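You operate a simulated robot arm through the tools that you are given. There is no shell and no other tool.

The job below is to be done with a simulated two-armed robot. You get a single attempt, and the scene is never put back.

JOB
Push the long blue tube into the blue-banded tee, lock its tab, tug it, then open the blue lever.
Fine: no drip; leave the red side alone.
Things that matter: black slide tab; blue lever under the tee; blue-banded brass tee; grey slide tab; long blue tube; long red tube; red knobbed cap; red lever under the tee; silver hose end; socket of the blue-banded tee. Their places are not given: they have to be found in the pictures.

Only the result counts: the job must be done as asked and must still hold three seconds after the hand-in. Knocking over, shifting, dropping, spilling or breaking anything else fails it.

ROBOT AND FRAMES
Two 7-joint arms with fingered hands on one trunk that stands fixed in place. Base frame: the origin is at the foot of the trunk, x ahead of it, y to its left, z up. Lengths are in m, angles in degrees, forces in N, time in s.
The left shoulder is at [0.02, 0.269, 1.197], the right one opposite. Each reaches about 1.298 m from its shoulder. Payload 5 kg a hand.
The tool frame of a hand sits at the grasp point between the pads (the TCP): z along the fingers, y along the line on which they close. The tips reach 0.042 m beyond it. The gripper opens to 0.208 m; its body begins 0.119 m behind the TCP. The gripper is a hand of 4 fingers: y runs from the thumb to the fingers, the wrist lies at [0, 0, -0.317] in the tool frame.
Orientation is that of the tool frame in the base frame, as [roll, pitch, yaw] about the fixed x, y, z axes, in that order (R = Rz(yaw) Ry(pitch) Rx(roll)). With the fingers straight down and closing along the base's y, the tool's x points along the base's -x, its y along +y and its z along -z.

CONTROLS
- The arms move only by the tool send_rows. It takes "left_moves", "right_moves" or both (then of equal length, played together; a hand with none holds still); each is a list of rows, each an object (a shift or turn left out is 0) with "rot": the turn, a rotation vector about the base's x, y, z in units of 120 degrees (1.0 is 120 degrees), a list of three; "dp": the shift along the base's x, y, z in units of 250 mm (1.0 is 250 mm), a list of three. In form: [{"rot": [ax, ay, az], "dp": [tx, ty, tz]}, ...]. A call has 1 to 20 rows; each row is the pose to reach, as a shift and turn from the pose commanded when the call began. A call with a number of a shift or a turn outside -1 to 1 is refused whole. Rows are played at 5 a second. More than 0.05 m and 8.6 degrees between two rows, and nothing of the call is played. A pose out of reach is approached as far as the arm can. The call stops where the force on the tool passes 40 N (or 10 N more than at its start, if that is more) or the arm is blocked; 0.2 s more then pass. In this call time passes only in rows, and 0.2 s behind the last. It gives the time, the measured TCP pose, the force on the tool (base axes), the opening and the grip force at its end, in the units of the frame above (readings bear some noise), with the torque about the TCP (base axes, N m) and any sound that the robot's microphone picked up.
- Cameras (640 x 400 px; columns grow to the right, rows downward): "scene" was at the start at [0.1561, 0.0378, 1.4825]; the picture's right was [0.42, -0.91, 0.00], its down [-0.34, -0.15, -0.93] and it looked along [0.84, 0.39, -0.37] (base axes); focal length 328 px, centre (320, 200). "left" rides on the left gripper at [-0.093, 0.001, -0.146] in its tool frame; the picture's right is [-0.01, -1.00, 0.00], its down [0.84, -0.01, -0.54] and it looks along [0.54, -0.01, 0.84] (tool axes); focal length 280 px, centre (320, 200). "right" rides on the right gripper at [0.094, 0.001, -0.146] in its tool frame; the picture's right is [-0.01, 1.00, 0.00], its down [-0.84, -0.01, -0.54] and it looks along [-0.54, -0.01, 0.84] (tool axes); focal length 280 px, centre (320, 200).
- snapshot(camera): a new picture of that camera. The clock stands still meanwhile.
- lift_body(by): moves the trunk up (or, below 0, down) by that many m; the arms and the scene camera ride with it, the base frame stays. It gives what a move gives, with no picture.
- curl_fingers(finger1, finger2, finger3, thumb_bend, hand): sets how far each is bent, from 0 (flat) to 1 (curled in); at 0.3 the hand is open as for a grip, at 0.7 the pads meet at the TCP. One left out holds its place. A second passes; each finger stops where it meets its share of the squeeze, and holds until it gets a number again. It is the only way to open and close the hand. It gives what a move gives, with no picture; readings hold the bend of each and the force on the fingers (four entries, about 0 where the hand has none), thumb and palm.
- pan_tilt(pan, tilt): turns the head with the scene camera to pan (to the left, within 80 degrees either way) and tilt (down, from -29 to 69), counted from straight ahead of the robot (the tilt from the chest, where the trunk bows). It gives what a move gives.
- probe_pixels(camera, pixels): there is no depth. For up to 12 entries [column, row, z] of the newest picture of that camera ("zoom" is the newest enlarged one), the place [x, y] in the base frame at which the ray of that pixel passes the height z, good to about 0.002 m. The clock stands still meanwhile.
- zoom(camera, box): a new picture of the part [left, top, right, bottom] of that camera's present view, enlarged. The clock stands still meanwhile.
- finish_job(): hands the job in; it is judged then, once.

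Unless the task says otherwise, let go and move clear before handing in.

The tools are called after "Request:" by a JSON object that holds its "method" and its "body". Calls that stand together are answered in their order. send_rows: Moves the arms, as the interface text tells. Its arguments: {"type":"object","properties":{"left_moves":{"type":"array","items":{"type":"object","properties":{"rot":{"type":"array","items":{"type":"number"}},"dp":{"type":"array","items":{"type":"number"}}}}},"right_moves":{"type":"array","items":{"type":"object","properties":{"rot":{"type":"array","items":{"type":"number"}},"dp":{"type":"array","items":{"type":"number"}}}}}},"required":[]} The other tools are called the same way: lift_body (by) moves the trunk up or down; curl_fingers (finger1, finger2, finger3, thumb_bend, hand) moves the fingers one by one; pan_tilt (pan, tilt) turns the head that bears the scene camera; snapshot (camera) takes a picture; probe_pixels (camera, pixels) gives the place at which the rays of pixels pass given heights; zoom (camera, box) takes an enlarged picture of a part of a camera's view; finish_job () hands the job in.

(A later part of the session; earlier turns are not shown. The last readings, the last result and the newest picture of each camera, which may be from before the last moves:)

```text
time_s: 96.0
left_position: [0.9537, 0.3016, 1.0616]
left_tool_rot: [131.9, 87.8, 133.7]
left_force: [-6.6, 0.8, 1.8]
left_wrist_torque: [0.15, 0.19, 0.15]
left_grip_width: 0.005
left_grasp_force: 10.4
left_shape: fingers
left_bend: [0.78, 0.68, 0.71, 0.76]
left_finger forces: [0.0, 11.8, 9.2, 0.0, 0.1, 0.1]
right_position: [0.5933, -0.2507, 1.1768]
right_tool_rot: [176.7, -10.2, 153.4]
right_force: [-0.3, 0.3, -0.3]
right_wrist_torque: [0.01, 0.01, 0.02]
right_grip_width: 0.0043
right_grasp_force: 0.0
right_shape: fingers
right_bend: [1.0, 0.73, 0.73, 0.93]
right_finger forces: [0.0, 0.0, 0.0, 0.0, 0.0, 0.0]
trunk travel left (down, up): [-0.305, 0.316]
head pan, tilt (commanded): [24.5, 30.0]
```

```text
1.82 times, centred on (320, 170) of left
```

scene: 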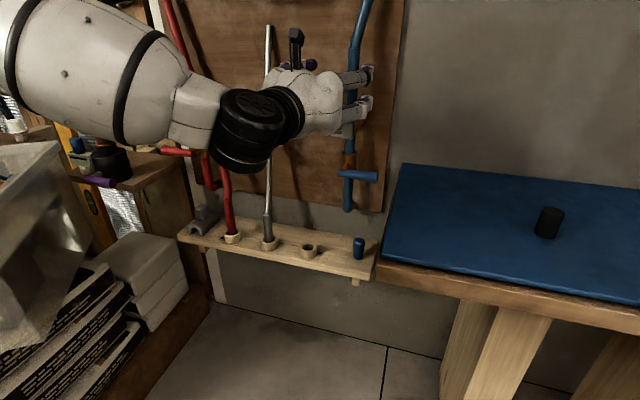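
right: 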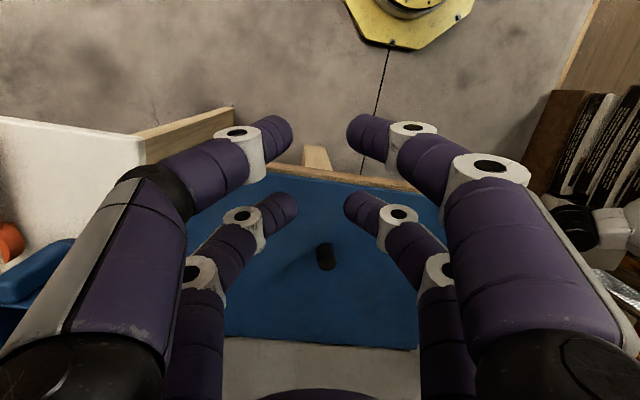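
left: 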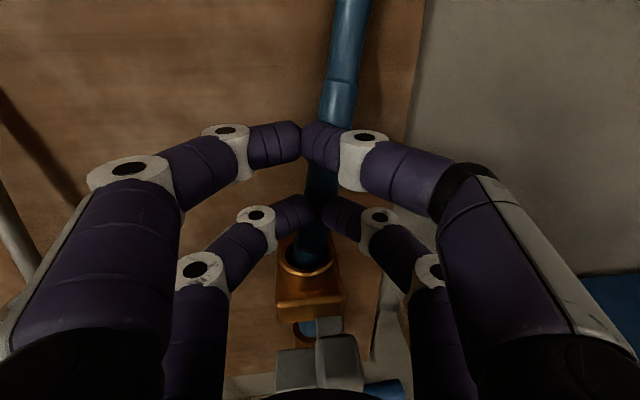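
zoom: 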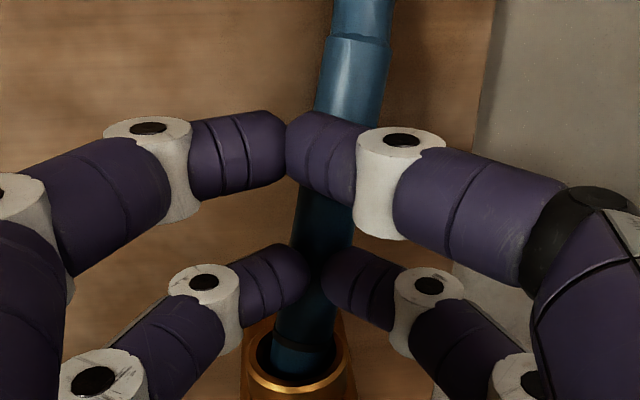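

Only the lower pair touched this time and it is squeezing the sleeve outward. The grip that held best had the upper pair hooked behind and the lower pair pinching (hand pitch ≈ -7°, sleeve axis ~3.5 cm ahead). I'll open, back off a little and re-measure the sleeve for that grip.

Request:
{"method": "curl_fingers", "body": {"hand": "left", "finger1": 0.5, "finger2": 0.5, "finger3": 0.5, "thumb_bend": 0.5}}

Request:
{"method": "send_rows", "body": {"left_moves": [{"dp": [-0.1, 0.0, 0.0]}, {"dp": [-0.2, 0.0, 0.01], "rot": [0, 0.025, 0]}, {"dp": [-0.24, 0.02, 0.02], "rot": [0, 0.045, 0]}]}}

Request:
{"method": "snapshot", "body": {"camera": "left"}}

Request:
{"method": "snapshot", "body": {"camera": "scene"}}

Request:
{"method": "zoom", "body": {"camera": "scene", "box": [330, 40, 380, 130]}}

Request:
{"method": "zoom", "body": {"camera": "left", "box": [270, 40, 390, 240]}}

```text
time_s: 97.0
left_position: [0.9536, 0.3027, 1.06]
left_tool_rot: [132.7, 87.8, 134.3]
left_force: [0.6, 0.2, 0.2]
left_wrist_torque: [-0.04, -0.02, -0.01]
left_grip_width: 0.1124
left_grasp_force: 0.1
left_shape: fingers
left_bend: [0.5, 0.5, 0.5, 0.5]
left_finger forces: [0.0, 0.0, 0.1, 0.1, 0.0, 0.0]
right_position: [0.5941, -0.251, 1.176]
right_tool_rot: [176.8, -10.0, 153.3]
right_force: [1.1, 0.1, 0.3]
right_wrist_torque: [-0.03, 0.0, 0.03]
right_grip_width: 0.0042
right_grasp_force: 0.0
right_shape: fingers
right_bend: [1.0, 0.73, 0.73, 0.93]
right_finger forces: [0.0, 0.0, 0.0, 0.0, 0.1, 0.0]
trunk travel left (down, up): [-0.305, 0.316]
head pan, tilt (commanded): [24.5, 30.0]
```

```text
time_s: 97.8
left_position: [0.893, 0.3063, 1.0636]
left_tool_rot: [165.9, 82.8, 167.4]
left_force: [0.2, 0.5, -0.3]
left_wrist_torque: [-0.02, 0.0, 0.01]
left_grip_width: 0.1123
left_grasp_force: 0.0
left_shape: fingers
left_bend: [0.5, 0.5, 0.5, 0.5]
left_finger forces: [0.1, 0.0, 0.1, 0.0, 0.1, 0.1]
right_position: [0.5935, -0.2498, 1.1758]
right_tool_rot: [176.6, -10.1, 153.5]
right_force: [-0.3, 0.4, -0.3]
right_wrist_torque: [0.02, -0.05, -0.01]
right_grip_width: 0.0045
right_grasp_force: 0.0
right_shape: fingers
right_bend: [1.0, 0.73, 0.73, 0.93]
right_finger forces: [0.0, 0.1, 0.0, 0.1, 0.1, 0.0]
trunk travel left (down, up): [-0.305, 0.316]
head pan, tilt (commanded): [24.5, 30.0]
```

```text
taken
```

left: 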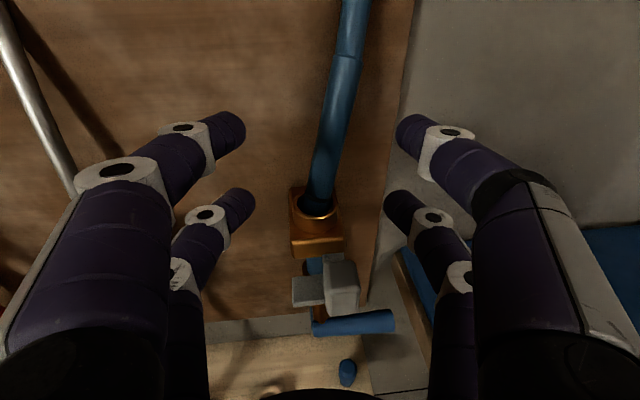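

```text
taken
```

scene: 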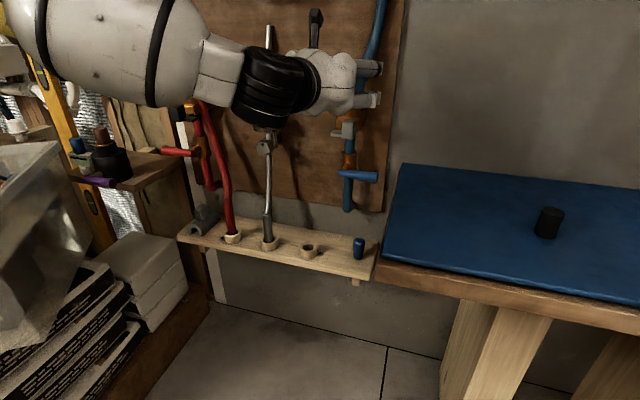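

```text
4.44 times, centred on (355, 85) of scene
```

zoom: 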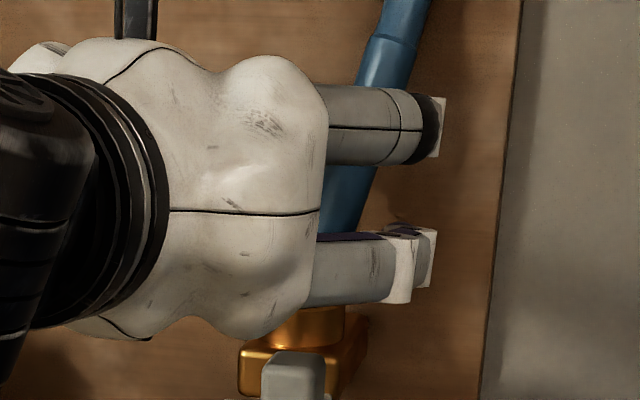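

```text
2.00 times, centred on (330, 140) of left
```

zoom: 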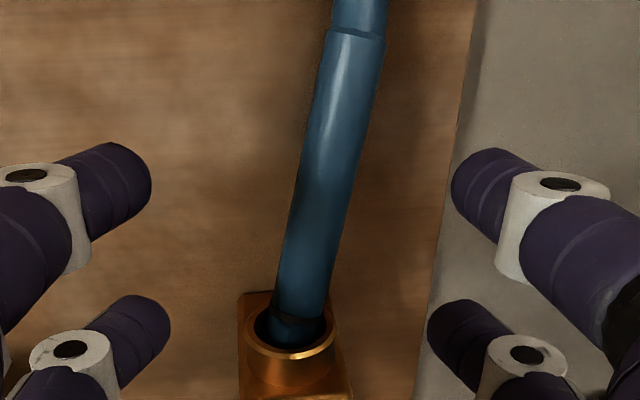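

Request:
{"method": "probe_pixels", "body": {"camera": "zoom", "pixels": [[355, 38, 1.12], [355, 38, 1.11], [355, 38, 1.1], [355, 38, 1.09], [290, 325, 0.984]]}}

Request:
{"method": "probe_pixels", "body": {"camera": "scene", "pixels": [[371.4, 49, 1.12], [371.4, 49, 1.11], [371.4, 49, 1.1], [371.4, 49, 1.09]]}}

```text
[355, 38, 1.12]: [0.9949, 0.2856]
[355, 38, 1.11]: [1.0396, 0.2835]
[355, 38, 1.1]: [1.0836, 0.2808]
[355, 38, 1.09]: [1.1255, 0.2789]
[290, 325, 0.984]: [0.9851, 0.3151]
```

```text
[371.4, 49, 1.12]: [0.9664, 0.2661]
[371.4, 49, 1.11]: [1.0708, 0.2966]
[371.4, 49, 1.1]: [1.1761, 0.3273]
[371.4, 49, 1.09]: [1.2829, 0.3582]
```

The sleeve now leans ~13° forward and ~13° right (top [1.016,0.283,1.115]). I'll orient the hand parallel to it (pitch -13°, roll +11°) and advance so it lies 3.4 cm ahead of the TCP.

Request:
{"method": "send_rows", "body": {"left_moves": [{"rot": [0.045, 0.025, 0], "dp": [0.0, -0.01, 0.0]}, {"rot": [0.09, 0.05, 0], "dp": [0.02, -0.02, 0.004]}, {"rot": [0.09, 0.05, 0], "dp": [0.12, -0.03, 0.008]}, {"rot": [0.09, 0.05, 0], "dp": [0.22, -0.037, 0.008]}]}}

Request:
{"method": "snapshot", "body": {"camera": "left"}}

Request:
{"method": "zoom", "body": {"camera": "left", "box": [240, 40, 400, 260]}}

```text
time_s: 98.8
left_position: [0.9496, 0.2991, 1.0632]
left_tool_rot: [134.5, 72.0, 136.8]
left_force: [0.7, 0.5, -0.8]
left_wrist_torque: [-0.05, -0.03, -0.05]
left_grip_width: 0.1122
left_grasp_force: 0.0
left_shape: fingers
left_bend: [0.5, 0.5, 0.5, 0.5]
left_finger forces: [0.0, 0.1, 0.0, 0.0, 0.0, 0.1]
right_position: [0.5946, -0.2507, 1.1753]
right_tool_rot: [176.8, -10.3, 153.2]
right_force: [-0.3, 0.3, -0.7]
right_wrist_torque: [-0.04, 0.08, -0.01]
right_grip_width: 0.0043
right_grasp_force: 0.0
right_shape: fingers
right_bend: [1.0, 0.73, 0.73, 0.93]
right_finger forces: [0.0, 0.1, 0.1, 0.0, 0.0, 0.1]
trunk travel left (down, up): [-0.305, 0.316]
head pan, tilt (commanded): [24.5, 30.0]
```

```text
taken
```

left: 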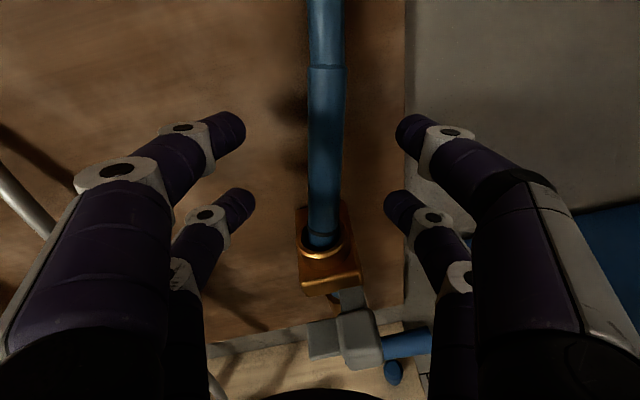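

```text
1.82 times, centred on (320, 150) of left
```

zoom: 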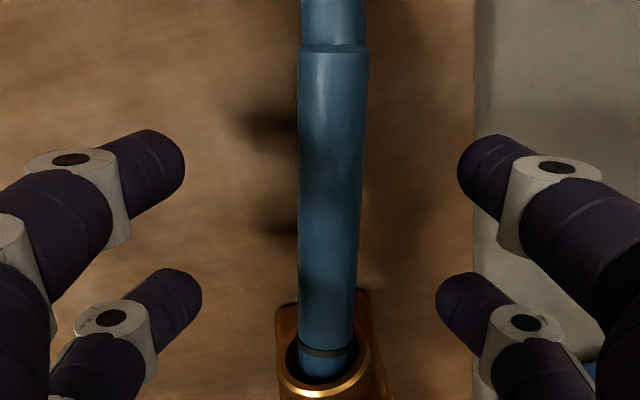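

The sleeve is now parallel to the fingers in view. I'll measure its apparent width at both fingertip rows to judge the depth at each pair.

Request:
{"method": "zoom", "body": {"camera": "left", "box": [296, 112, 356, 148]}}

Request:
{"method": "zoom", "body": {"camera": "left", "box": [296, 188, 356, 224]}}

```text
10.67 times, centred on (326, 130) of left
```

zoom: 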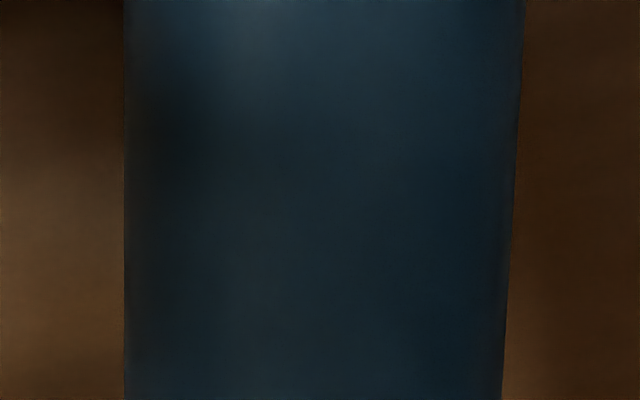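

```text
10.67 times, centred on (326, 206) of left
```

zoom: 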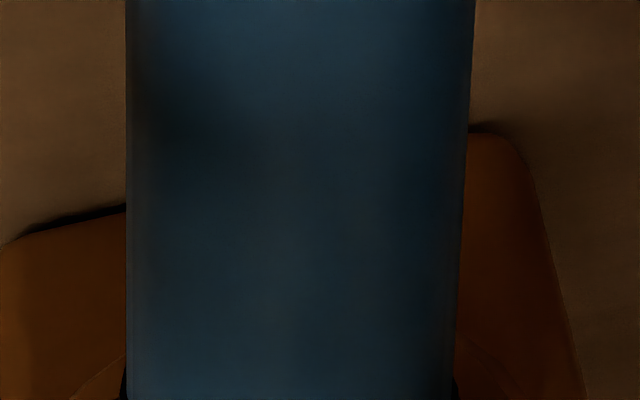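

Widths (36.6 px upper, 31.5 px lower) show the sleeve is parallel to the hand within ~2°, about 2.1 cm beyond the pinch depth. I'll advance exactly that and centre laterally, then close.

Request:
{"method": "send_rows", "body": {"left_moves": [{"dp": [0.041, -0.006, -0.011]}, {"dp": [0.082, -0.0104, -0.022]}]}}

Request:
{"method": "zoom", "body": {"camera": "left", "box": [296, 112, 356, 148]}}

Request:
{"method": "zoom", "body": {"camera": "left", "box": [296, 188, 356, 224]}}

```text
time_s: 99.4
left_position: [0.9695, 0.2939, 1.0621]
left_tool_rot: [134.3, 72.2, 136.4]
left_force: [-0.1, -0.6, 0.2]
left_wrist_torque: [0.03, 0.02, 0.01]
left_grip_width: 0.1124
left_grasp_force: 0.1
left_shape: fingers
left_bend: [0.5, 0.5, 0.5, 0.5]
left_finger forces: [0.1, 0.0, 0.0, 0.0, 0.0, 0.0]
right_position: [0.5948, -0.25, 1.1755]
right_tool_rot: [176.6, -10.2, 153.5]
right_force: [-0.4, -0.1, -0.4]
right_wrist_torque: [0.02, 0.01, -0.01]
right_grip_width: 0.0043
right_grasp_force: 0.0
right_shape: fingers
right_bend: [1.0, 0.73, 0.73, 0.93]
right_finger forces: [0.1, 0.1, 0.1, 0.1, 0.0, 0.1]
trunk travel left (down, up): [-0.305, 0.316]
head pan, tilt (commanded): [24.5, 30.0]
```

```text
10.67 times, centred on (326, 130) of left
```

zoom: 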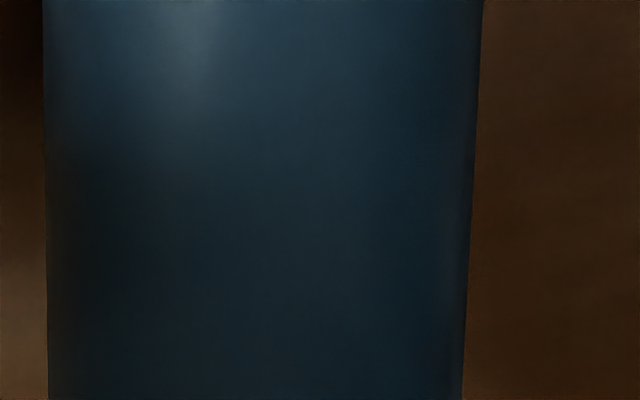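

```text
10.67 times, centred on (326, 206) of left
```

zoom: 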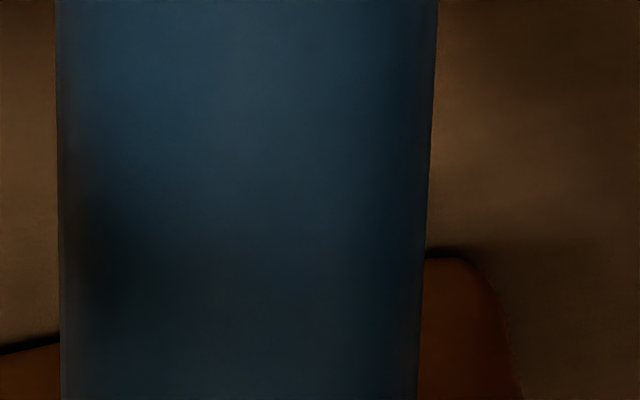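

The sleeve is centred with 40.0/34.5 px widths. Rather than closing fully, I'll close partway and look at how the tips sit relative to the sleeve.

Request:
{"method": "curl_fingers", "body": {"hand": "left", "finger1": 0.61, "finger2": 0.61, "finger3": 0.61, "thumb_bend": 0.61}}

Request:
{"method": "snapshot", "body": {"camera": "left"}}

Request:
{"method": "zoom", "body": {"camera": "left", "box": [240, 80, 400, 260]}}

```text
time_s: 100.4
left_position: [0.9682, 0.2941, 1.061]
left_tool_rot: [134.5, 72.1, 136.5]
left_force: [-1.0, 1.0, -1.2]
left_wrist_torque: [0.03, -0.03, 0.03]
left_grip_width: 0.0557
left_grasp_force: 0.1
left_shape: fingers
left_bend: [0.61, 0.61, 0.61, 0.61]
left_finger forces: [0.1, 0.0, 0.0, 0.0, 0.1, 0.1]
right_position: [0.5946, -0.2507, 1.1753]
right_tool_rot: [176.7, -10.1, 153.3]
right_force: [-0.1, -0.4, -0.2]
right_wrist_torque: [0.02, -0.01, -0.01]
right_grip_width: 0.0042
right_grasp_force: 0.1
right_shape: fingers
right_bend: [1.0, 0.73, 0.73, 0.93]
right_finger forces: [0.1, 0.1, 0.0, 0.0, 0.1, 0.0]
trunk travel left (down, up): [-0.305, 0.316]
head pan, tilt (commanded): [24.5, 30.0]
```

```text
taken
```

left: 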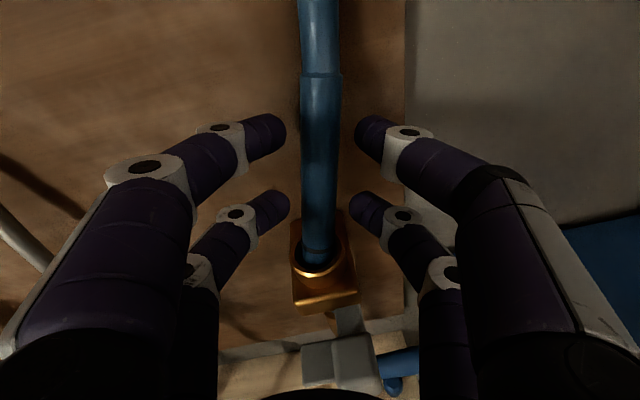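

```text
2.22 times, centred on (320, 170) of left
```

zoom: 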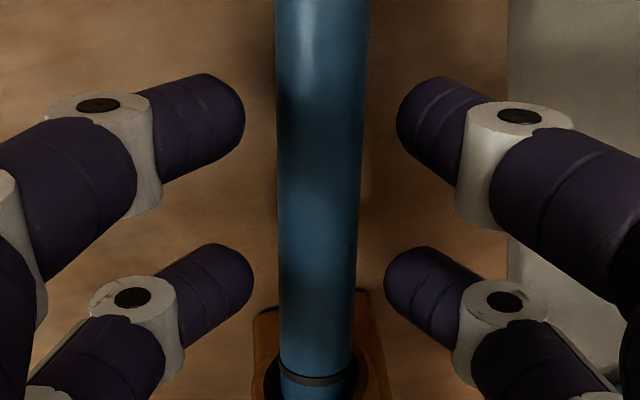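

At this partial closure the tips look level with or slightly beyond the sleeve axis for both pairs, which is what I want. Closing fully.

Request:
{"method": "curl_fingers", "body": {"hand": "left", "finger1": 0.8, "finger2": 0.8, "finger3": 0.8, "thumb_bend": 0.8}}

Request:
{"method": "snapshot", "body": {"camera": "left"}}

Request:
{"method": "zoom", "body": {"camera": "left", "box": [240, 80, 400, 260]}}

```text
time_s: 101.4
left_position: [0.9695, 0.2946, 1.0621]
left_tool_rot: [134.3, 72.1, 136.4]
left_force: [-6.4, -4.1, 1.9]
left_wrist_torque: [-0.16, 0.1, 0.0]
left_grip_width: 0.0059
left_grasp_force: 9.9
left_shape: fingers
left_bend: [0.66, 0.65, 0.68, 0.78]
left_finger forces: [0.1, 7.1, 12.0, 0.0, 0.0, 0.1]
right_position: [0.5937, -0.251, 1.1762]
right_tool_rot: [176.6, -10.1, 153.3]
right_force: [0.1, -0.2, -1.0]
right_wrist_torque: [0.01, -0.03, 0.0]
right_grip_width: 0.0042
right_grasp_force: 0.0
right_shape: fingers
right_bend: [1.0, 0.73, 0.73, 0.93]
right_finger forces: [0.0, 0.0, 0.0, 0.1, 0.0, 0.0]
trunk travel left (down, up): [-0.305, 0.316]
head pan, tilt (commanded): [24.5, 30.0]
```

```text
taken
```

left: 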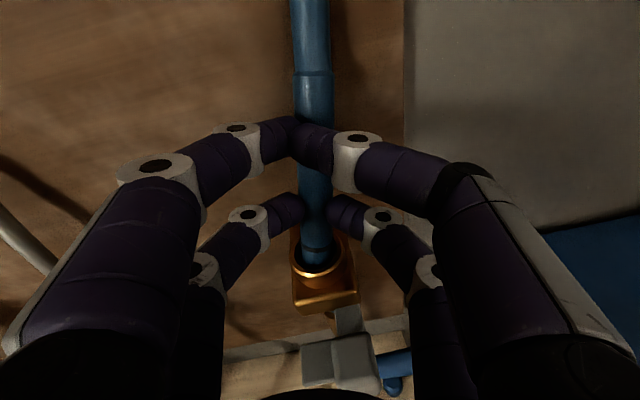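

```text
2.22 times, centred on (320, 170) of left
```

zoom: 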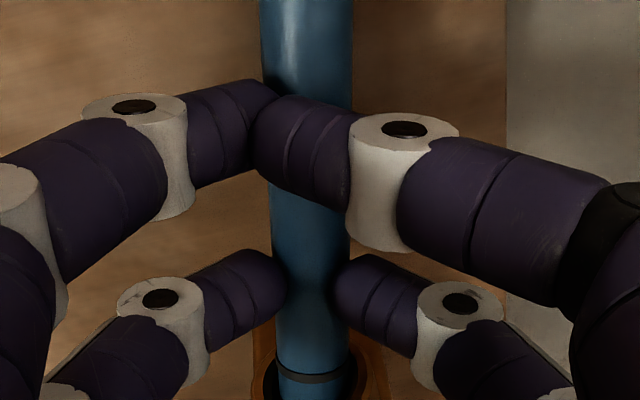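

The lower pair pinches the sleeve well (7/12 N) but the thumb slid in front of it at the top. I'll keep the lower pinch, open only finger 1 and thumb, pitch the hand 7° further about the pinch point, and close those two again.

Request:
{"method": "curl_fingers", "body": {"hand": "left", "finger1": 0.52, "thumb_bend": 0.52}}

Request:
{"method": "send_rows", "body": {"left_moves": [{"rot": [0, 0.03, 0], "dp": [0.009, 0, 0.006]}, {"rot": [0, 0.06, 0], "dp": [0.018, 0, 0.013]}]}}

Request:
{"method": "snapshot", "body": {"camera": "left"}}

Request:
{"method": "zoom", "body": {"camera": "left", "box": [240, 80, 400, 260]}}

```text
time_s: 102.4
left_position: [0.9674, 0.2949, 1.0638]
left_tool_rot: [134.1, 72.1, 136.3]
left_force: [-8.2, -1.5, 7.6]
left_wrist_torque: [0.01, 0.05, 0.1]
left_grip_width: 0.1018
left_grasp_force: 11.4
left_shape: fingers
left_bend: [0.52, 0.66, 0.68, 0.52]
left_finger forces: [0.0, 12.2, 9.9, 0.0, 0.0, 0.0]
right_position: [0.5928, -0.251, 1.1758]
right_tool_rot: [176.5, -10.1, 153.3]
right_force: [0.8, -0.2, 1.1]
right_wrist_torque: [-0.03, 0.0, -0.02]
right_grip_width: 0.0043
right_grasp_force: 0.1
right_shape: fingers
right_bend: [1.0, 0.73, 0.73, 0.93]
right_finger forces: [0.1, 0.0, 0.1, 0.0, 0.1, 0.0]
trunk travel left (down, up): [-0.305, 0.316]
head pan, tilt (commanded): [24.5, 30.0]
```

```text
time_s: 103.0
left_position: [0.9718, 0.2946, 1.0659]
left_tool_rot: [146.6, 66.4, 148.0]
left_force: [-4.5, -0.2, 11.2]
left_wrist_torque: [0.17, -0.11, 0.0]
left_grip_width: 0.1019
left_grasp_force: 9.8
left_shape: fingers
left_bend: [0.52, 0.66, 0.69, 0.52]
left_finger forces: [0.1, 11.4, 7.7, 0.1, 0.0, 0.0]
right_position: [0.5935, -0.2508, 1.1756]
right_tool_rot: [176.6, -10.0, 153.4]
right_force: [0.5, 0.9, -0.3]
right_wrist_torque: [-0.03, -0.01, 0.0]
right_grip_width: 0.0044
right_grasp_force: 0.0
right_shape: fingers
right_bend: [1.0, 0.73, 0.73, 0.93]
right_finger forces: [0.0, 0.1, 0.0, 0.0, 0.0, 0.1]
trunk travel left (down, up): [-0.305, 0.316]
head pan, tilt (commanded): [24.5, 30.0]
```

```text
taken
```

left: 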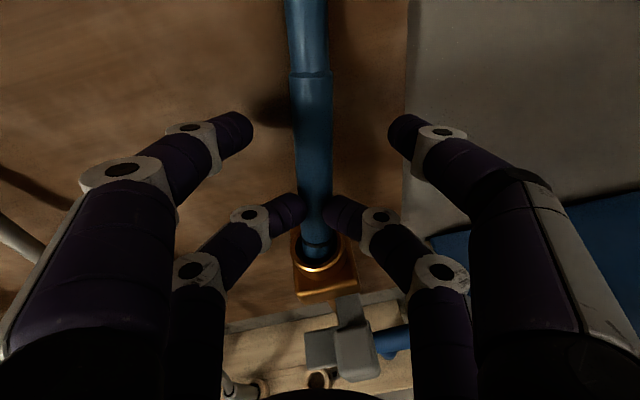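

```text
2.22 times, centred on (320, 170) of left
```

zoom: 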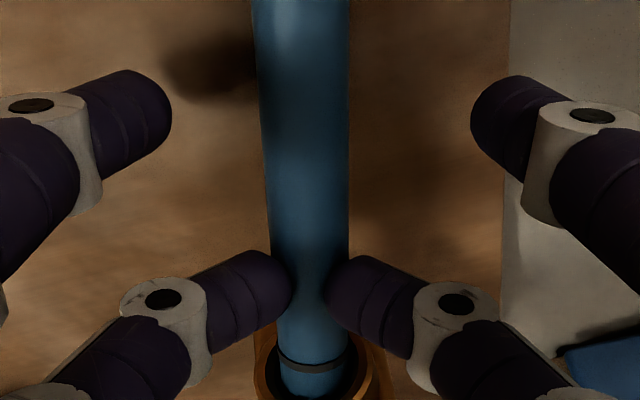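

Upper width is 41 px; the earlier good upper pinch had ~42-43 px. I'll pitch about 5° more around the pinch point, then close finger 1 and thumb.

Request:
{"method": "send_rows", "body": {"left_moves": [{"rot": [0, 0.045, 0], "dp": [0.018, 0, 0.01]}]}}

Request:
{"method": "curl_fingers", "body": {"hand": "left", "finger1": 0.8, "thumb_bend": 0.8}}

Request:
{"method": "snapshot", "body": {"camera": "left"}}

Request:
{"method": "zoom", "body": {"camera": "left", "box": [240, 80, 400, 260]}}

```text
time_s: 103.4
left_position: [0.9751, 0.2949, 1.0669]
left_tool_rot: [152.8, 61.6, 153.5]
left_force: [-9.3, -1.7, 9.1]
left_wrist_torque: [0.02, 0.12, 0.04]
left_grip_width: 0.1019
left_grasp_force: 11.1
left_shape: fingers
left_bend: [0.52, 0.66, 0.71, 0.52]
left_finger forces: [0.1, 12.1, 9.9, 0.1, 0.0, 0.0]
right_position: [0.5927, -0.2503, 1.1763]
right_tool_rot: [176.6, -10.1, 153.4]
right_force: [0.4, 0.6, -0.2]
right_wrist_torque: [-0.02, -0.04, 0.03]
right_grip_width: 0.0043
right_grasp_force: 0.0
right_shape: fingers
right_bend: [1.0, 0.73, 0.73, 0.93]
right_finger forces: [0.1, 0.0, 0.0, 0.0, 0.0, 0.1]
trunk travel left (down, up): [-0.305, 0.316]
head pan, tilt (commanded): [24.5, 30.0]
```

```text
time_s: 104.4
left_position: [0.9757, 0.2941, 1.067]
left_tool_rot: [152.7, 61.7, 153.5]
left_force: [-16.2, -1.3, 6.1]
left_wrist_torque: [0.24, 0.28, 0.07]
left_grip_width: 0.0257
left_grasp_force: 26.8
left_shape: fingers
left_bend: [0.61, 0.64, 0.71, 0.76]
left_finger forces: [12.7, 15.3, 6.7, 0.0, 19.3, 0.1]
right_position: [0.5924, -0.251, 1.1774]
right_tool_rot: [176.7, -10.0, 153.4]
right_force: [0.6, -0.2, 0.2]
right_wrist_torque: [-0.03, 0.0, 0.0]
right_grip_width: 0.0041
right_grasp_force: 0.1
right_shape: fingers
right_bend: [1.0, 0.73, 0.73, 0.93]
right_finger forces: [0.0, 0.1, 0.0, 0.0, 0.1, 0.1]
trunk travel left (down, up): [-0.305, 0.316]
head pan, tilt (commanded): [24.5, 30.0]
```

```text
taken
```

left: 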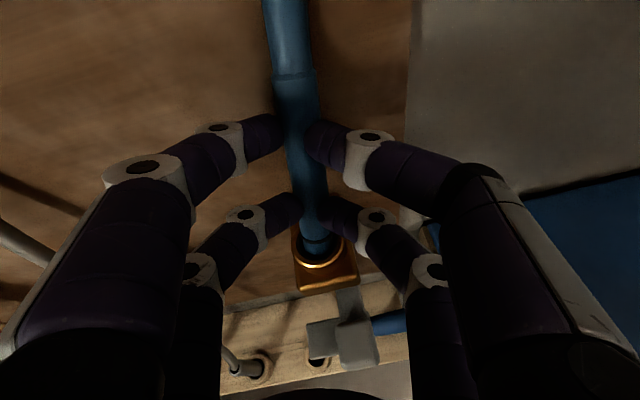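

```text
2.22 times, centred on (320, 170) of left
```

zoom: 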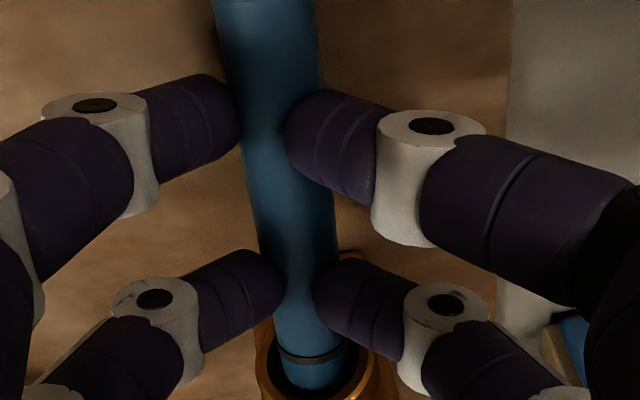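

All four digits now grip the sleeve (about 54 N total normal force). I'll check its tilt in both views before straightening and pressing.

Request:
{"method": "snapshot", "body": {"camera": "scene"}}

Request:
{"method": "zoom", "body": {"camera": "scene", "box": [325, 30, 385, 140]}}

Request:
{"method": "zoom", "body": {"camera": "left", "box": [250, 50, 370, 290]}}

```text
taken
```

scene: 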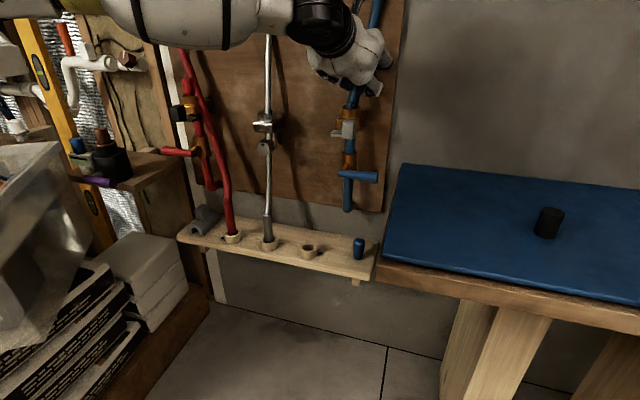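

```text
3.64 times, centred on (355, 85) of scene
```

zoom: 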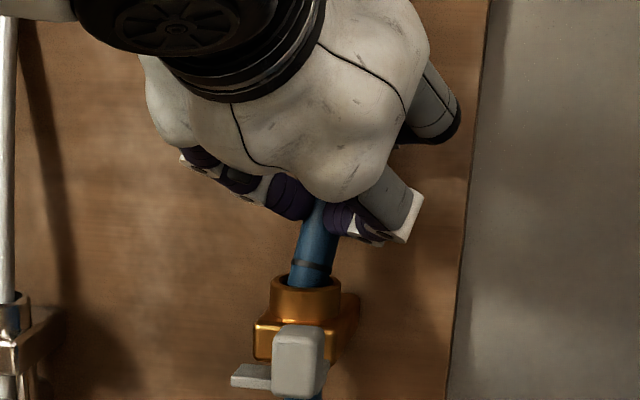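

```text
1.67 times, centred on (310, 170) of left
```

zoom: 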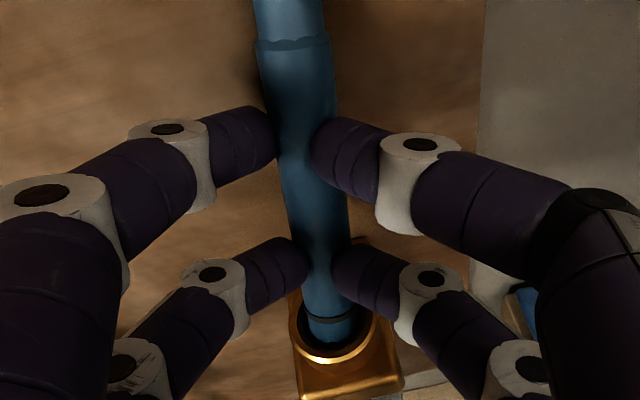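

The grip is firm, but the sleeve leans 25° forward and is only ~1 cm deep. I'll rotate the hand -25° about the socket mouth in four steps to bring it upright.

Request:
{"method": "send_rows", "body": {"left_moves": [{"rot": [0, -0.052, 0], "dp": [-0.036, 0, -0.006]}, {"rot": [0, -0.104, 0], "dp": [-0.071, 0, -0.0155]}, {"rot": [0, -0.156, 0], "dp": [-0.105, 0, -0.029]}, {"rot": [0, -0.205, 0], "dp": [-0.136, 0, -0.045]}]}}

Request:
{"method": "snapshot", "body": {"camera": "left"}}

Request:
{"method": "zoom", "body": {"camera": "scene", "box": [325, 30, 385, 140]}}

Request:
{"method": "zoom", "body": {"camera": "left", "box": [250, 50, 370, 290]}}

```text
time_s: 105.4
left_position: [0.9437, 0.2941, 1.0549]
left_tool_rot: [91.8, 77.7, 95.3]
left_force: [0.0, -0.7, 0.1]
left_wrist_torque: [0.02, 0.06, -0.02]
left_grip_width: 0.0083
left_grasp_force: 0.2
left_shape: fingers
left_bend: [0.65, 0.69, 0.72, 0.79]
left_finger forces: [0.1, 0.1, 0.0, 0.0, 0.1, 0.0]
right_position: [0.5958, -0.2507, 1.1752]
right_tool_rot: [176.7, -10.2, 153.3]
right_force: [0.2, 0.9, 0.1]
right_wrist_torque: [0.0, 0.08, 0.02]
right_grip_width: 0.0041
right_grasp_force: 0.1
right_shape: fingers
right_bend: [1.0, 0.73, 0.73, 0.93]
right_finger forces: [0.0, 0.1, 0.0, 0.0, 0.1, 0.0]
trunk travel left (down, up): [-0.305, 0.316]
head pan, tilt (commanded): [24.5, 30.0]
```

```text
taken
```

left: 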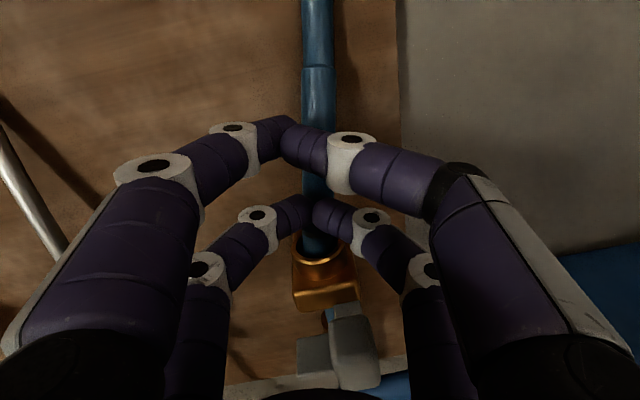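

```text
3.64 times, centred on (355, 85) of scene
```

zoom: 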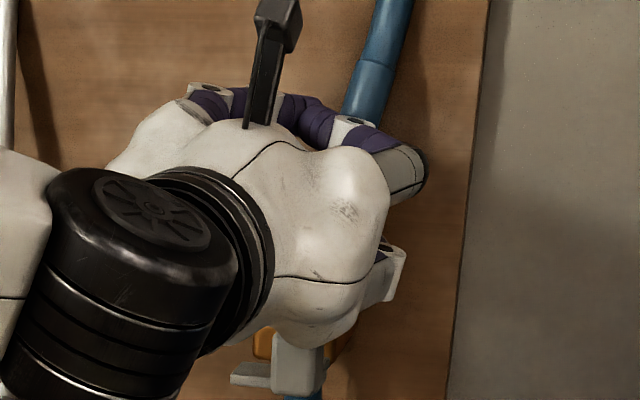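

```text
1.67 times, centred on (310, 170) of left
```

zoom: 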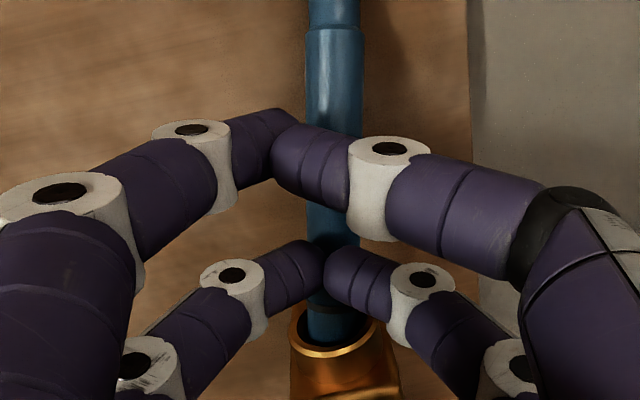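

The sleeve slipped off the fingertips outward again. I'll open, back off and let it settle, then judge how deep it sits by itself.

Request:
{"method": "curl_fingers", "body": {"hand": "left", "finger1": 0.5, "finger2": 0.5, "finger3": 0.5, "thumb_bend": 0.5}}

Request:
{"method": "send_rows", "body": {"left_moves": [{"dp": [-0.12, 0.0, 0.0]}, {"dp": [-0.24, 0.0, 0.04], "rot": [-0.03, 0.03, 0]}, {"dp": [-0.34, 0.02, 0.08], "rot": [-0.06, 0.06, 0]}]}}

Request:
{"method": "snapshot", "body": {"camera": "left"}}

Request:
{"method": "zoom", "body": {"camera": "left", "box": [280, 140, 360, 250]}}

Request:
{"method": "zoom", "body": {"camera": "left", "box": [260, 30, 400, 250]}}

```text
time_s: 106.4
left_position: [0.9439, 0.2951, 1.0554]
left_tool_rot: [92.1, 77.8, 95.4]
left_force: [0.1, 1.1, 0.3]
left_wrist_torque: [0.03, 0.01, 0.0]
left_grip_width: 0.1124
left_grasp_force: 0.0
left_shape: fingers
left_bend: [0.5, 0.5, 0.5, 0.5]
left_finger forces: [0.1, 0.1, 0.0, 0.0, 0.0, 0.0]
right_position: [0.5938, -0.2517, 1.1772]
right_tool_rot: [176.7, -10.1, 153.3]
right_force: [0.5, 0.0, 0.5]
right_wrist_torque: [-0.01, 0.03, 0.0]
right_grip_width: 0.0041
right_grasp_force: 0.1
right_shape: fingers
right_bend: [1.0, 0.73, 0.73, 0.93]
right_finger forces: [0.0, 0.0, 0.1, 0.0, 0.0, 0.0]
trunk travel left (down, up): [-0.305, 0.316]
head pan, tilt (commanded): [24.5, 30.0]
```

```text
time_s: 107.2
left_position: [0.8604, 0.2989, 1.0758]
left_tool_rot: [146.1, 80.2, 148.7]
left_force: [-0.5, -0.3, -0.3]
left_wrist_torque: [0.02, -0.07, 0.03]
left_grip_width: 0.1123
left_grasp_force: 0.2
left_shape: fingers
left_bend: [0.5, 0.5, 0.5, 0.5]
left_finger forces: [0.1, 0.0, 0.1, 0.1, 0.1, 0.1]
right_position: [0.5935, -0.2505, 1.1753]
right_tool_rot: [176.6, -10.0, 153.4]
right_force: [-0.7, 0.8, 0.7]
right_wrist_torque: [-0.01, -0.15, 0.02]
right_grip_width: 0.0043
right_grasp_force: 0.1
right_shape: fingers
right_bend: [1.0, 0.73, 0.73, 0.93]
right_finger forces: [0.0, 0.0, 0.0, 0.1, 0.0, 0.0]
trunk travel left (down, up): [-0.305, 0.316]
head pan, tilt (commanded): [24.5, 30.0]
```

```text
taken
```

left: 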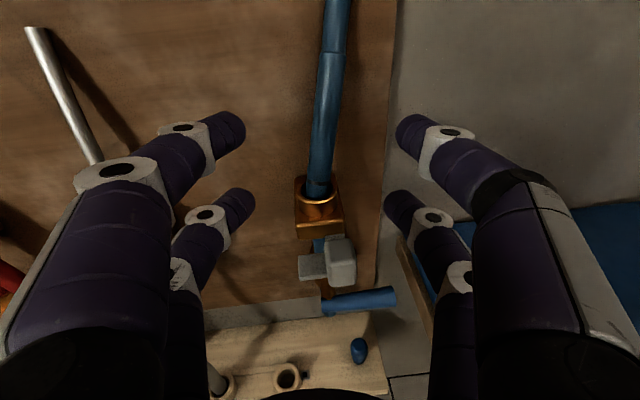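

```text
3.64 times, centred on (320, 195) of left
```

zoom: 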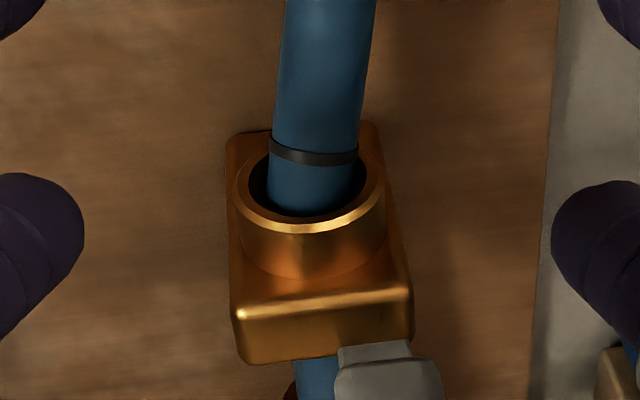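

```text
1.82 times, centred on (330, 140) of left
```

zoom: 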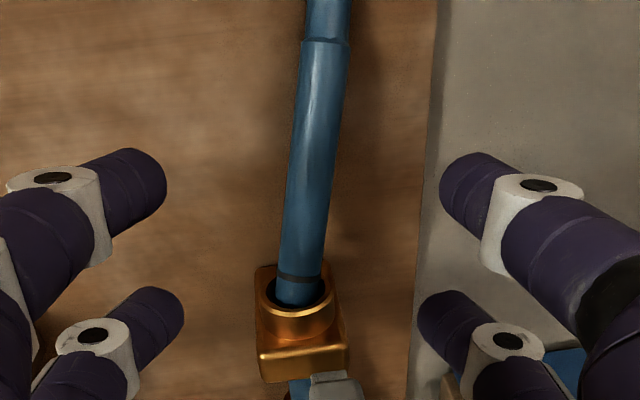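

The band is now ~13 mm above the rim, so the sleeve slides easily and my fumbling lifted it ~1 cm; the earlier firm stop near 25 mm was probably the bottom. I'll measure its pose and push it back down with another grip.

Request:
{"method": "probe_pixels", "body": {"camera": "zoom", "pixels": [[327, 43, 1.14], [327, 43, 1.13], [327, 43, 1.12], [327, 43, 1.11], [297, 300, 0.984], [310, 180, 1.06], [310, 180, 1.05]]}}

Request:
{"method": "zoom", "body": {"camera": "scene", "box": [335, 20, 385, 100]}}

```text
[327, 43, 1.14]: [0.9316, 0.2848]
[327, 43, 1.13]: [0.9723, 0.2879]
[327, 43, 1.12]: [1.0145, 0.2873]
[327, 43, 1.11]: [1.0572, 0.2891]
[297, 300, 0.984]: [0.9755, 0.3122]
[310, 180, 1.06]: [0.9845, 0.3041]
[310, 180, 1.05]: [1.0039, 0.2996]
```

```text
5.00 times, centred on (360, 60) of scene
```

zoom: 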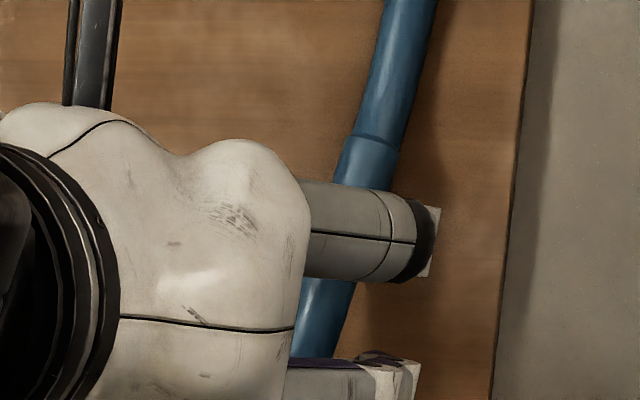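

Request:
{"method": "probe_pixels", "body": {"camera": "zoom", "pixels": [[374, 141, 1.14], [374, 141, 1.13], [374, 141, 1.12], [374, 141, 1.11]]}}

```text
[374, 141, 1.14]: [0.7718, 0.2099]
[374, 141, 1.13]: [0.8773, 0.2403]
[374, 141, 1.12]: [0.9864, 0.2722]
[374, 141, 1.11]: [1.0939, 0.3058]
```

The sleeve leans ~20° forward and 11° right, 13 mm deep, its top close to the board. Best plan: repeat the pinch that carried it well (upper pair, hand ~8° steeper than the sleeve), lift it out along its axis, straighten in free air and reinsert precisely. I'll orient the hand accordingly at standoff.

Request:
{"method": "curl_fingers", "body": {"hand": "left", "finger1": 0.55, "finger2": 0.55, "finger3": 0.55, "thumb_bend": 0.55}}

Request:
{"method": "send_rows", "body": {"left_moves": [{"rot": [0.019, 0.054, 0.007], "dp": [0.04, -0.006, 0.01]}, {"rot": [0.038, 0.107, 0.015], "dp": [0.1, -0.012, 0.01]}, {"rot": [0.0575, 0.161, 0.0218], "dp": [0.16, -0.02, 0.004]}]}}

Request:
{"method": "snapshot", "body": {"camera": "left"}}

Request:
{"method": "zoom", "body": {"camera": "left", "box": [240, 40, 400, 260]}}

```text
time_s: 108.2
left_position: [0.8596, 0.2981, 1.0749]
left_tool_rot: [146.0, 80.3, 148.6]
left_force: [0.0, 0.4, -0.8]
left_wrist_torque: [0.02, 0.0, -0.02]
left_grip_width: 0.0871
left_grasp_force: 0.1
left_shape: fingers
left_bend: [0.55, 0.55, 0.55, 0.55]
left_finger forces: [0.1, 0.0, 0.0, 0.1, 0.0, 0.0]
right_position: [0.5948, -0.251, 1.1761]
right_tool_rot: [176.7, -10.1, 153.3]
right_force: [-0.2, -0.1, -0.8]
right_wrist_torque: [0.02, 0.0, -0.01]
right_grip_width: 0.0043
right_grasp_force: 0.0
right_shape: fingers
right_bend: [1.0, 0.73, 0.73, 0.93]
right_finger forces: [0.0, 0.0, 0.1, 0.0, 0.0, 0.0]
trunk travel left (down, up): [-0.305, 0.316]
head pan, tilt (commanded): [24.5, 30.0]
```

```text
time_s: 109.0
left_position: [0.8985, 0.2922, 1.0761]
left_tool_rot: [153.3, 59.8, 158.2]
left_force: [0.7, -1.4, -0.3]
left_wrist_torque: [0.02, 0.02, 0.03]
left_grip_width: 0.0869
left_grasp_force: 0.0
left_shape: fingers
left_bend: [0.55, 0.55, 0.55, 0.55]
left_finger forces: [0.1, 0.0, 0.0, 0.1, 0.0, 0.0]
right_position: [0.5942, -0.2511, 1.1759]
right_tool_rot: [176.7, -10.1, 153.2]
right_force: [0.3, 0.0, 0.7]
right_wrist_torque: [0.06, 0.06, 0.01]
right_grip_width: 0.0042
right_grasp_force: 0.0
right_shape: fingers
right_bend: [1.0, 0.73, 0.73, 0.93]
right_finger forces: [0.0, 0.0, 0.0, 0.0, 0.0, 0.1]
trunk travel left (down, up): [-0.305, 0.316]
head pan, tilt (commanded): [24.5, 30.0]
```

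```text
taken
```

left: 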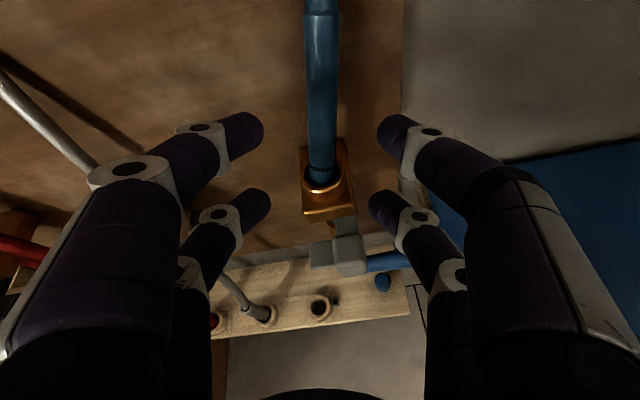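

```text
1.82 times, centred on (320, 150) of left
```

zoom: 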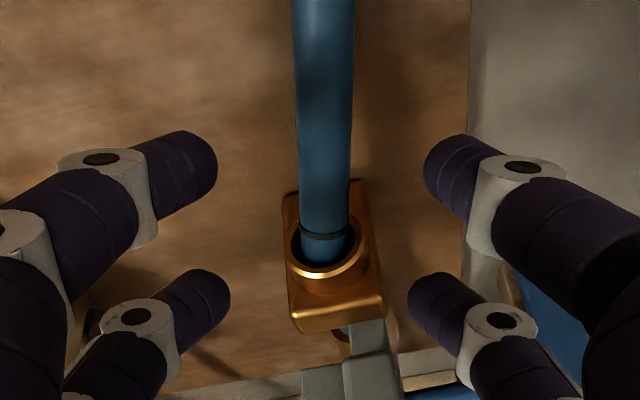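

The sleeve is laterally parallel to the hand (column ~322). I'll advance most of the way and check its apparent width at the upper fingertip row (good pinch was ~41-42 px).

Request:
{"method": "send_rows", "body": {"left_moves": [{"dp": [0.12, 0.002, 0.0]}, {"dp": [0.24, 0.005, 0.002]}, {"dp": [0.29, 0.006, 0.002]}]}}

Request:
{"method": "snapshot", "body": {"camera": "left"}}

Request:
{"method": "zoom", "body": {"camera": "left", "box": [296, 112, 356, 148]}}

Request:
{"method": "zoom", "body": {"camera": "left", "box": [296, 188, 356, 224]}}

```text
time_s: 109.8
left_position: [0.9698, 0.2959, 1.0775]
left_tool_rot: [153.3, 59.7, 158.2]
left_force: [-0.7, 0.1, -1.2]
left_wrist_torque: [-0.01, -0.02, 0.0]
left_grip_width: 0.0871
left_grasp_force: 0.1
left_shape: fingers
left_bend: [0.55, 0.55, 0.55, 0.55]
left_finger forces: [0.1, 0.1, 0.0, 0.0, 0.0, 0.0]
right_position: [0.5938, -0.2508, 1.1755]
right_tool_rot: [176.7, -10.1, 153.3]
right_force: [-0.5, -0.6, 0.0]
right_wrist_torque: [0.0, 0.03, 0.0]
right_grip_width: 0.0044
right_grasp_force: 0.1
right_shape: fingers
right_bend: [1.0, 0.73, 0.73, 0.93]
right_finger forces: [0.0, 0.0, 0.0, 0.1, 0.0, 0.0]
trunk travel left (down, up): [-0.305, 0.316]
head pan, tilt (commanded): [24.5, 30.0]
```

```text
taken
```

left: 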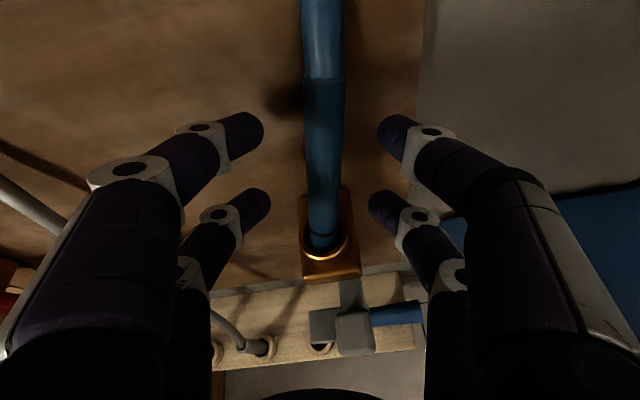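

```text
10.67 times, centred on (326, 130) of left
```

zoom: 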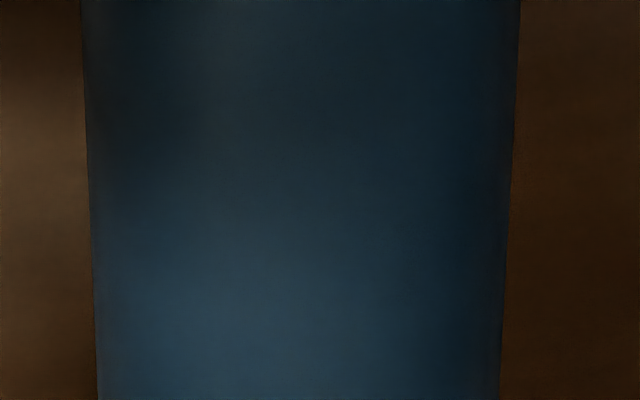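

```text
10.67 times, centred on (326, 206) of left
```

zoom: 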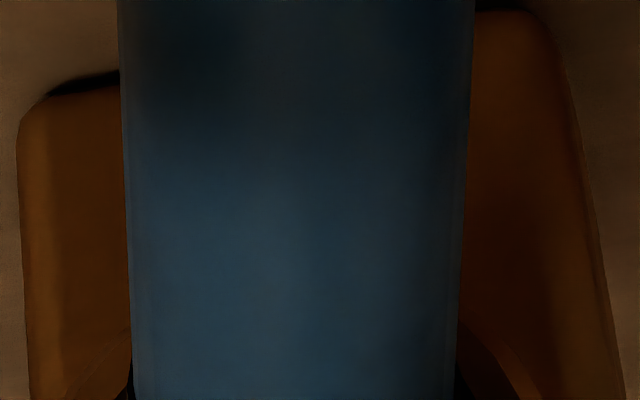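

Widths 39.2/31.7 px: the tilt is as intended; I need about 1.2 cm more. Advancing and closing with all fingers.

Request:
{"method": "send_rows", "body": {"left_moves": [{"dp": [0.025, -0.004, -0.004]}, {"dp": [0.05, -0.008, -0.008]}]}}

Request:
{"method": "zoom", "body": {"camera": "left", "box": [296, 112, 356, 148]}}

Request:
{"method": "curl_fingers", "body": {"hand": "left", "finger1": 0.8, "finger2": 0.8, "finger3": 0.8, "thumb_bend": 0.8}}

Request:
{"method": "snapshot", "body": {"camera": "left"}}

Request:
{"method": "zoom", "body": {"camera": "left", "box": [240, 80, 400, 260]}}

```text
time_s: 110.4
left_position: [0.9825, 0.294, 1.076]
left_tool_rot: [153.3, 59.9, 158.1]
left_force: [0.1, -0.1, 0.6]
left_wrist_torque: [0.01, 0.04, 0.03]
left_grip_width: 0.0869
left_grasp_force: 0.0
left_shape: fingers
left_bend: [0.55, 0.55, 0.55, 0.55]
left_finger forces: [0.0, 0.1, 0.0, 0.1, 0.1, 0.1]
right_position: [0.5944, -0.2515, 1.1751]
right_tool_rot: [176.7, -10.1, 153.4]
right_force: [0.0, -0.1, -0.6]
right_wrist_torque: [0.01, 0.02, -0.01]
right_grip_width: 0.0043
right_grasp_force: 0.0
right_shape: fingers
right_bend: [1.0, 0.73, 0.73, 0.93]
right_finger forces: [0.0, 0.0, 0.1, 0.2, 0.0, 0.1]
trunk travel left (down, up): [-0.305, 0.316]
head pan, tilt (commanded): [24.5, 30.0]
```

```text
10.67 times, centred on (326, 130) of left
```

zoom: 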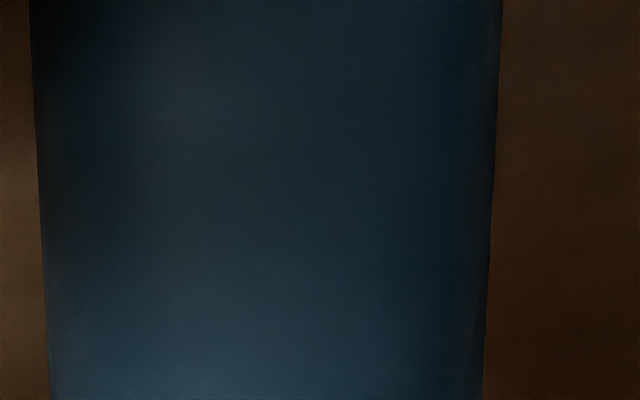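

```text
time_s: 111.4
left_position: [0.9829, 0.2936, 1.0764]
left_tool_rot: [153.3, 59.9, 158.2]
left_force: [-0.3, -2.5, -0.1]
left_wrist_torque: [-0.24, -0.01, -0.03]
left_grip_width: 0.032
left_grasp_force: 29.4
left_shape: fingers
left_bend: [0.58, 0.62, 0.73, 0.75]
left_finger forces: [18.1, 10.8, 11.9, 0.1, 18.6, 0.0]
right_position: [0.5933, -0.2512, 1.1759]
right_tool_rot: [176.6, -10.1, 153.2]
right_force: [0.3, 0.4, 0.0]
right_wrist_torque: [0.02, 0.0, 0.0]
right_grip_width: 0.0043
right_grasp_force: 0.0
right_shape: fingers
right_bend: [1.0, 0.73, 0.73, 0.93]
right_finger forces: [0.0, 0.0, 0.0, 0.0, 0.1, 0.0]
trunk travel left (down, up): [-0.305, 0.316]
head pan, tilt (commanded): [24.5, 30.0]
```

```text
taken
```

left: 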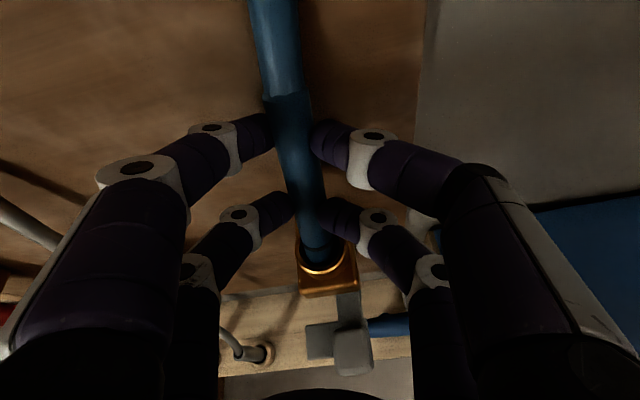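

```text
2.22 times, centred on (320, 170) of left
```

zoom: 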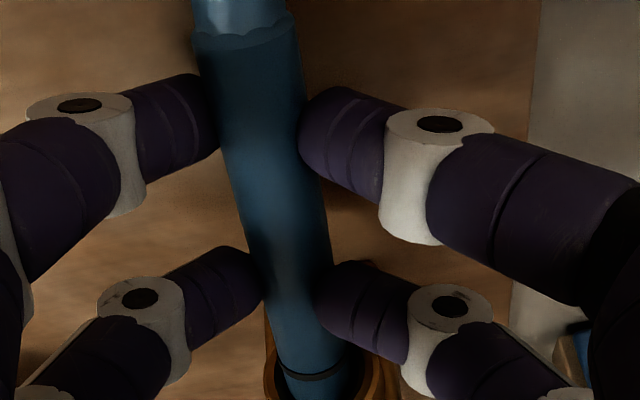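

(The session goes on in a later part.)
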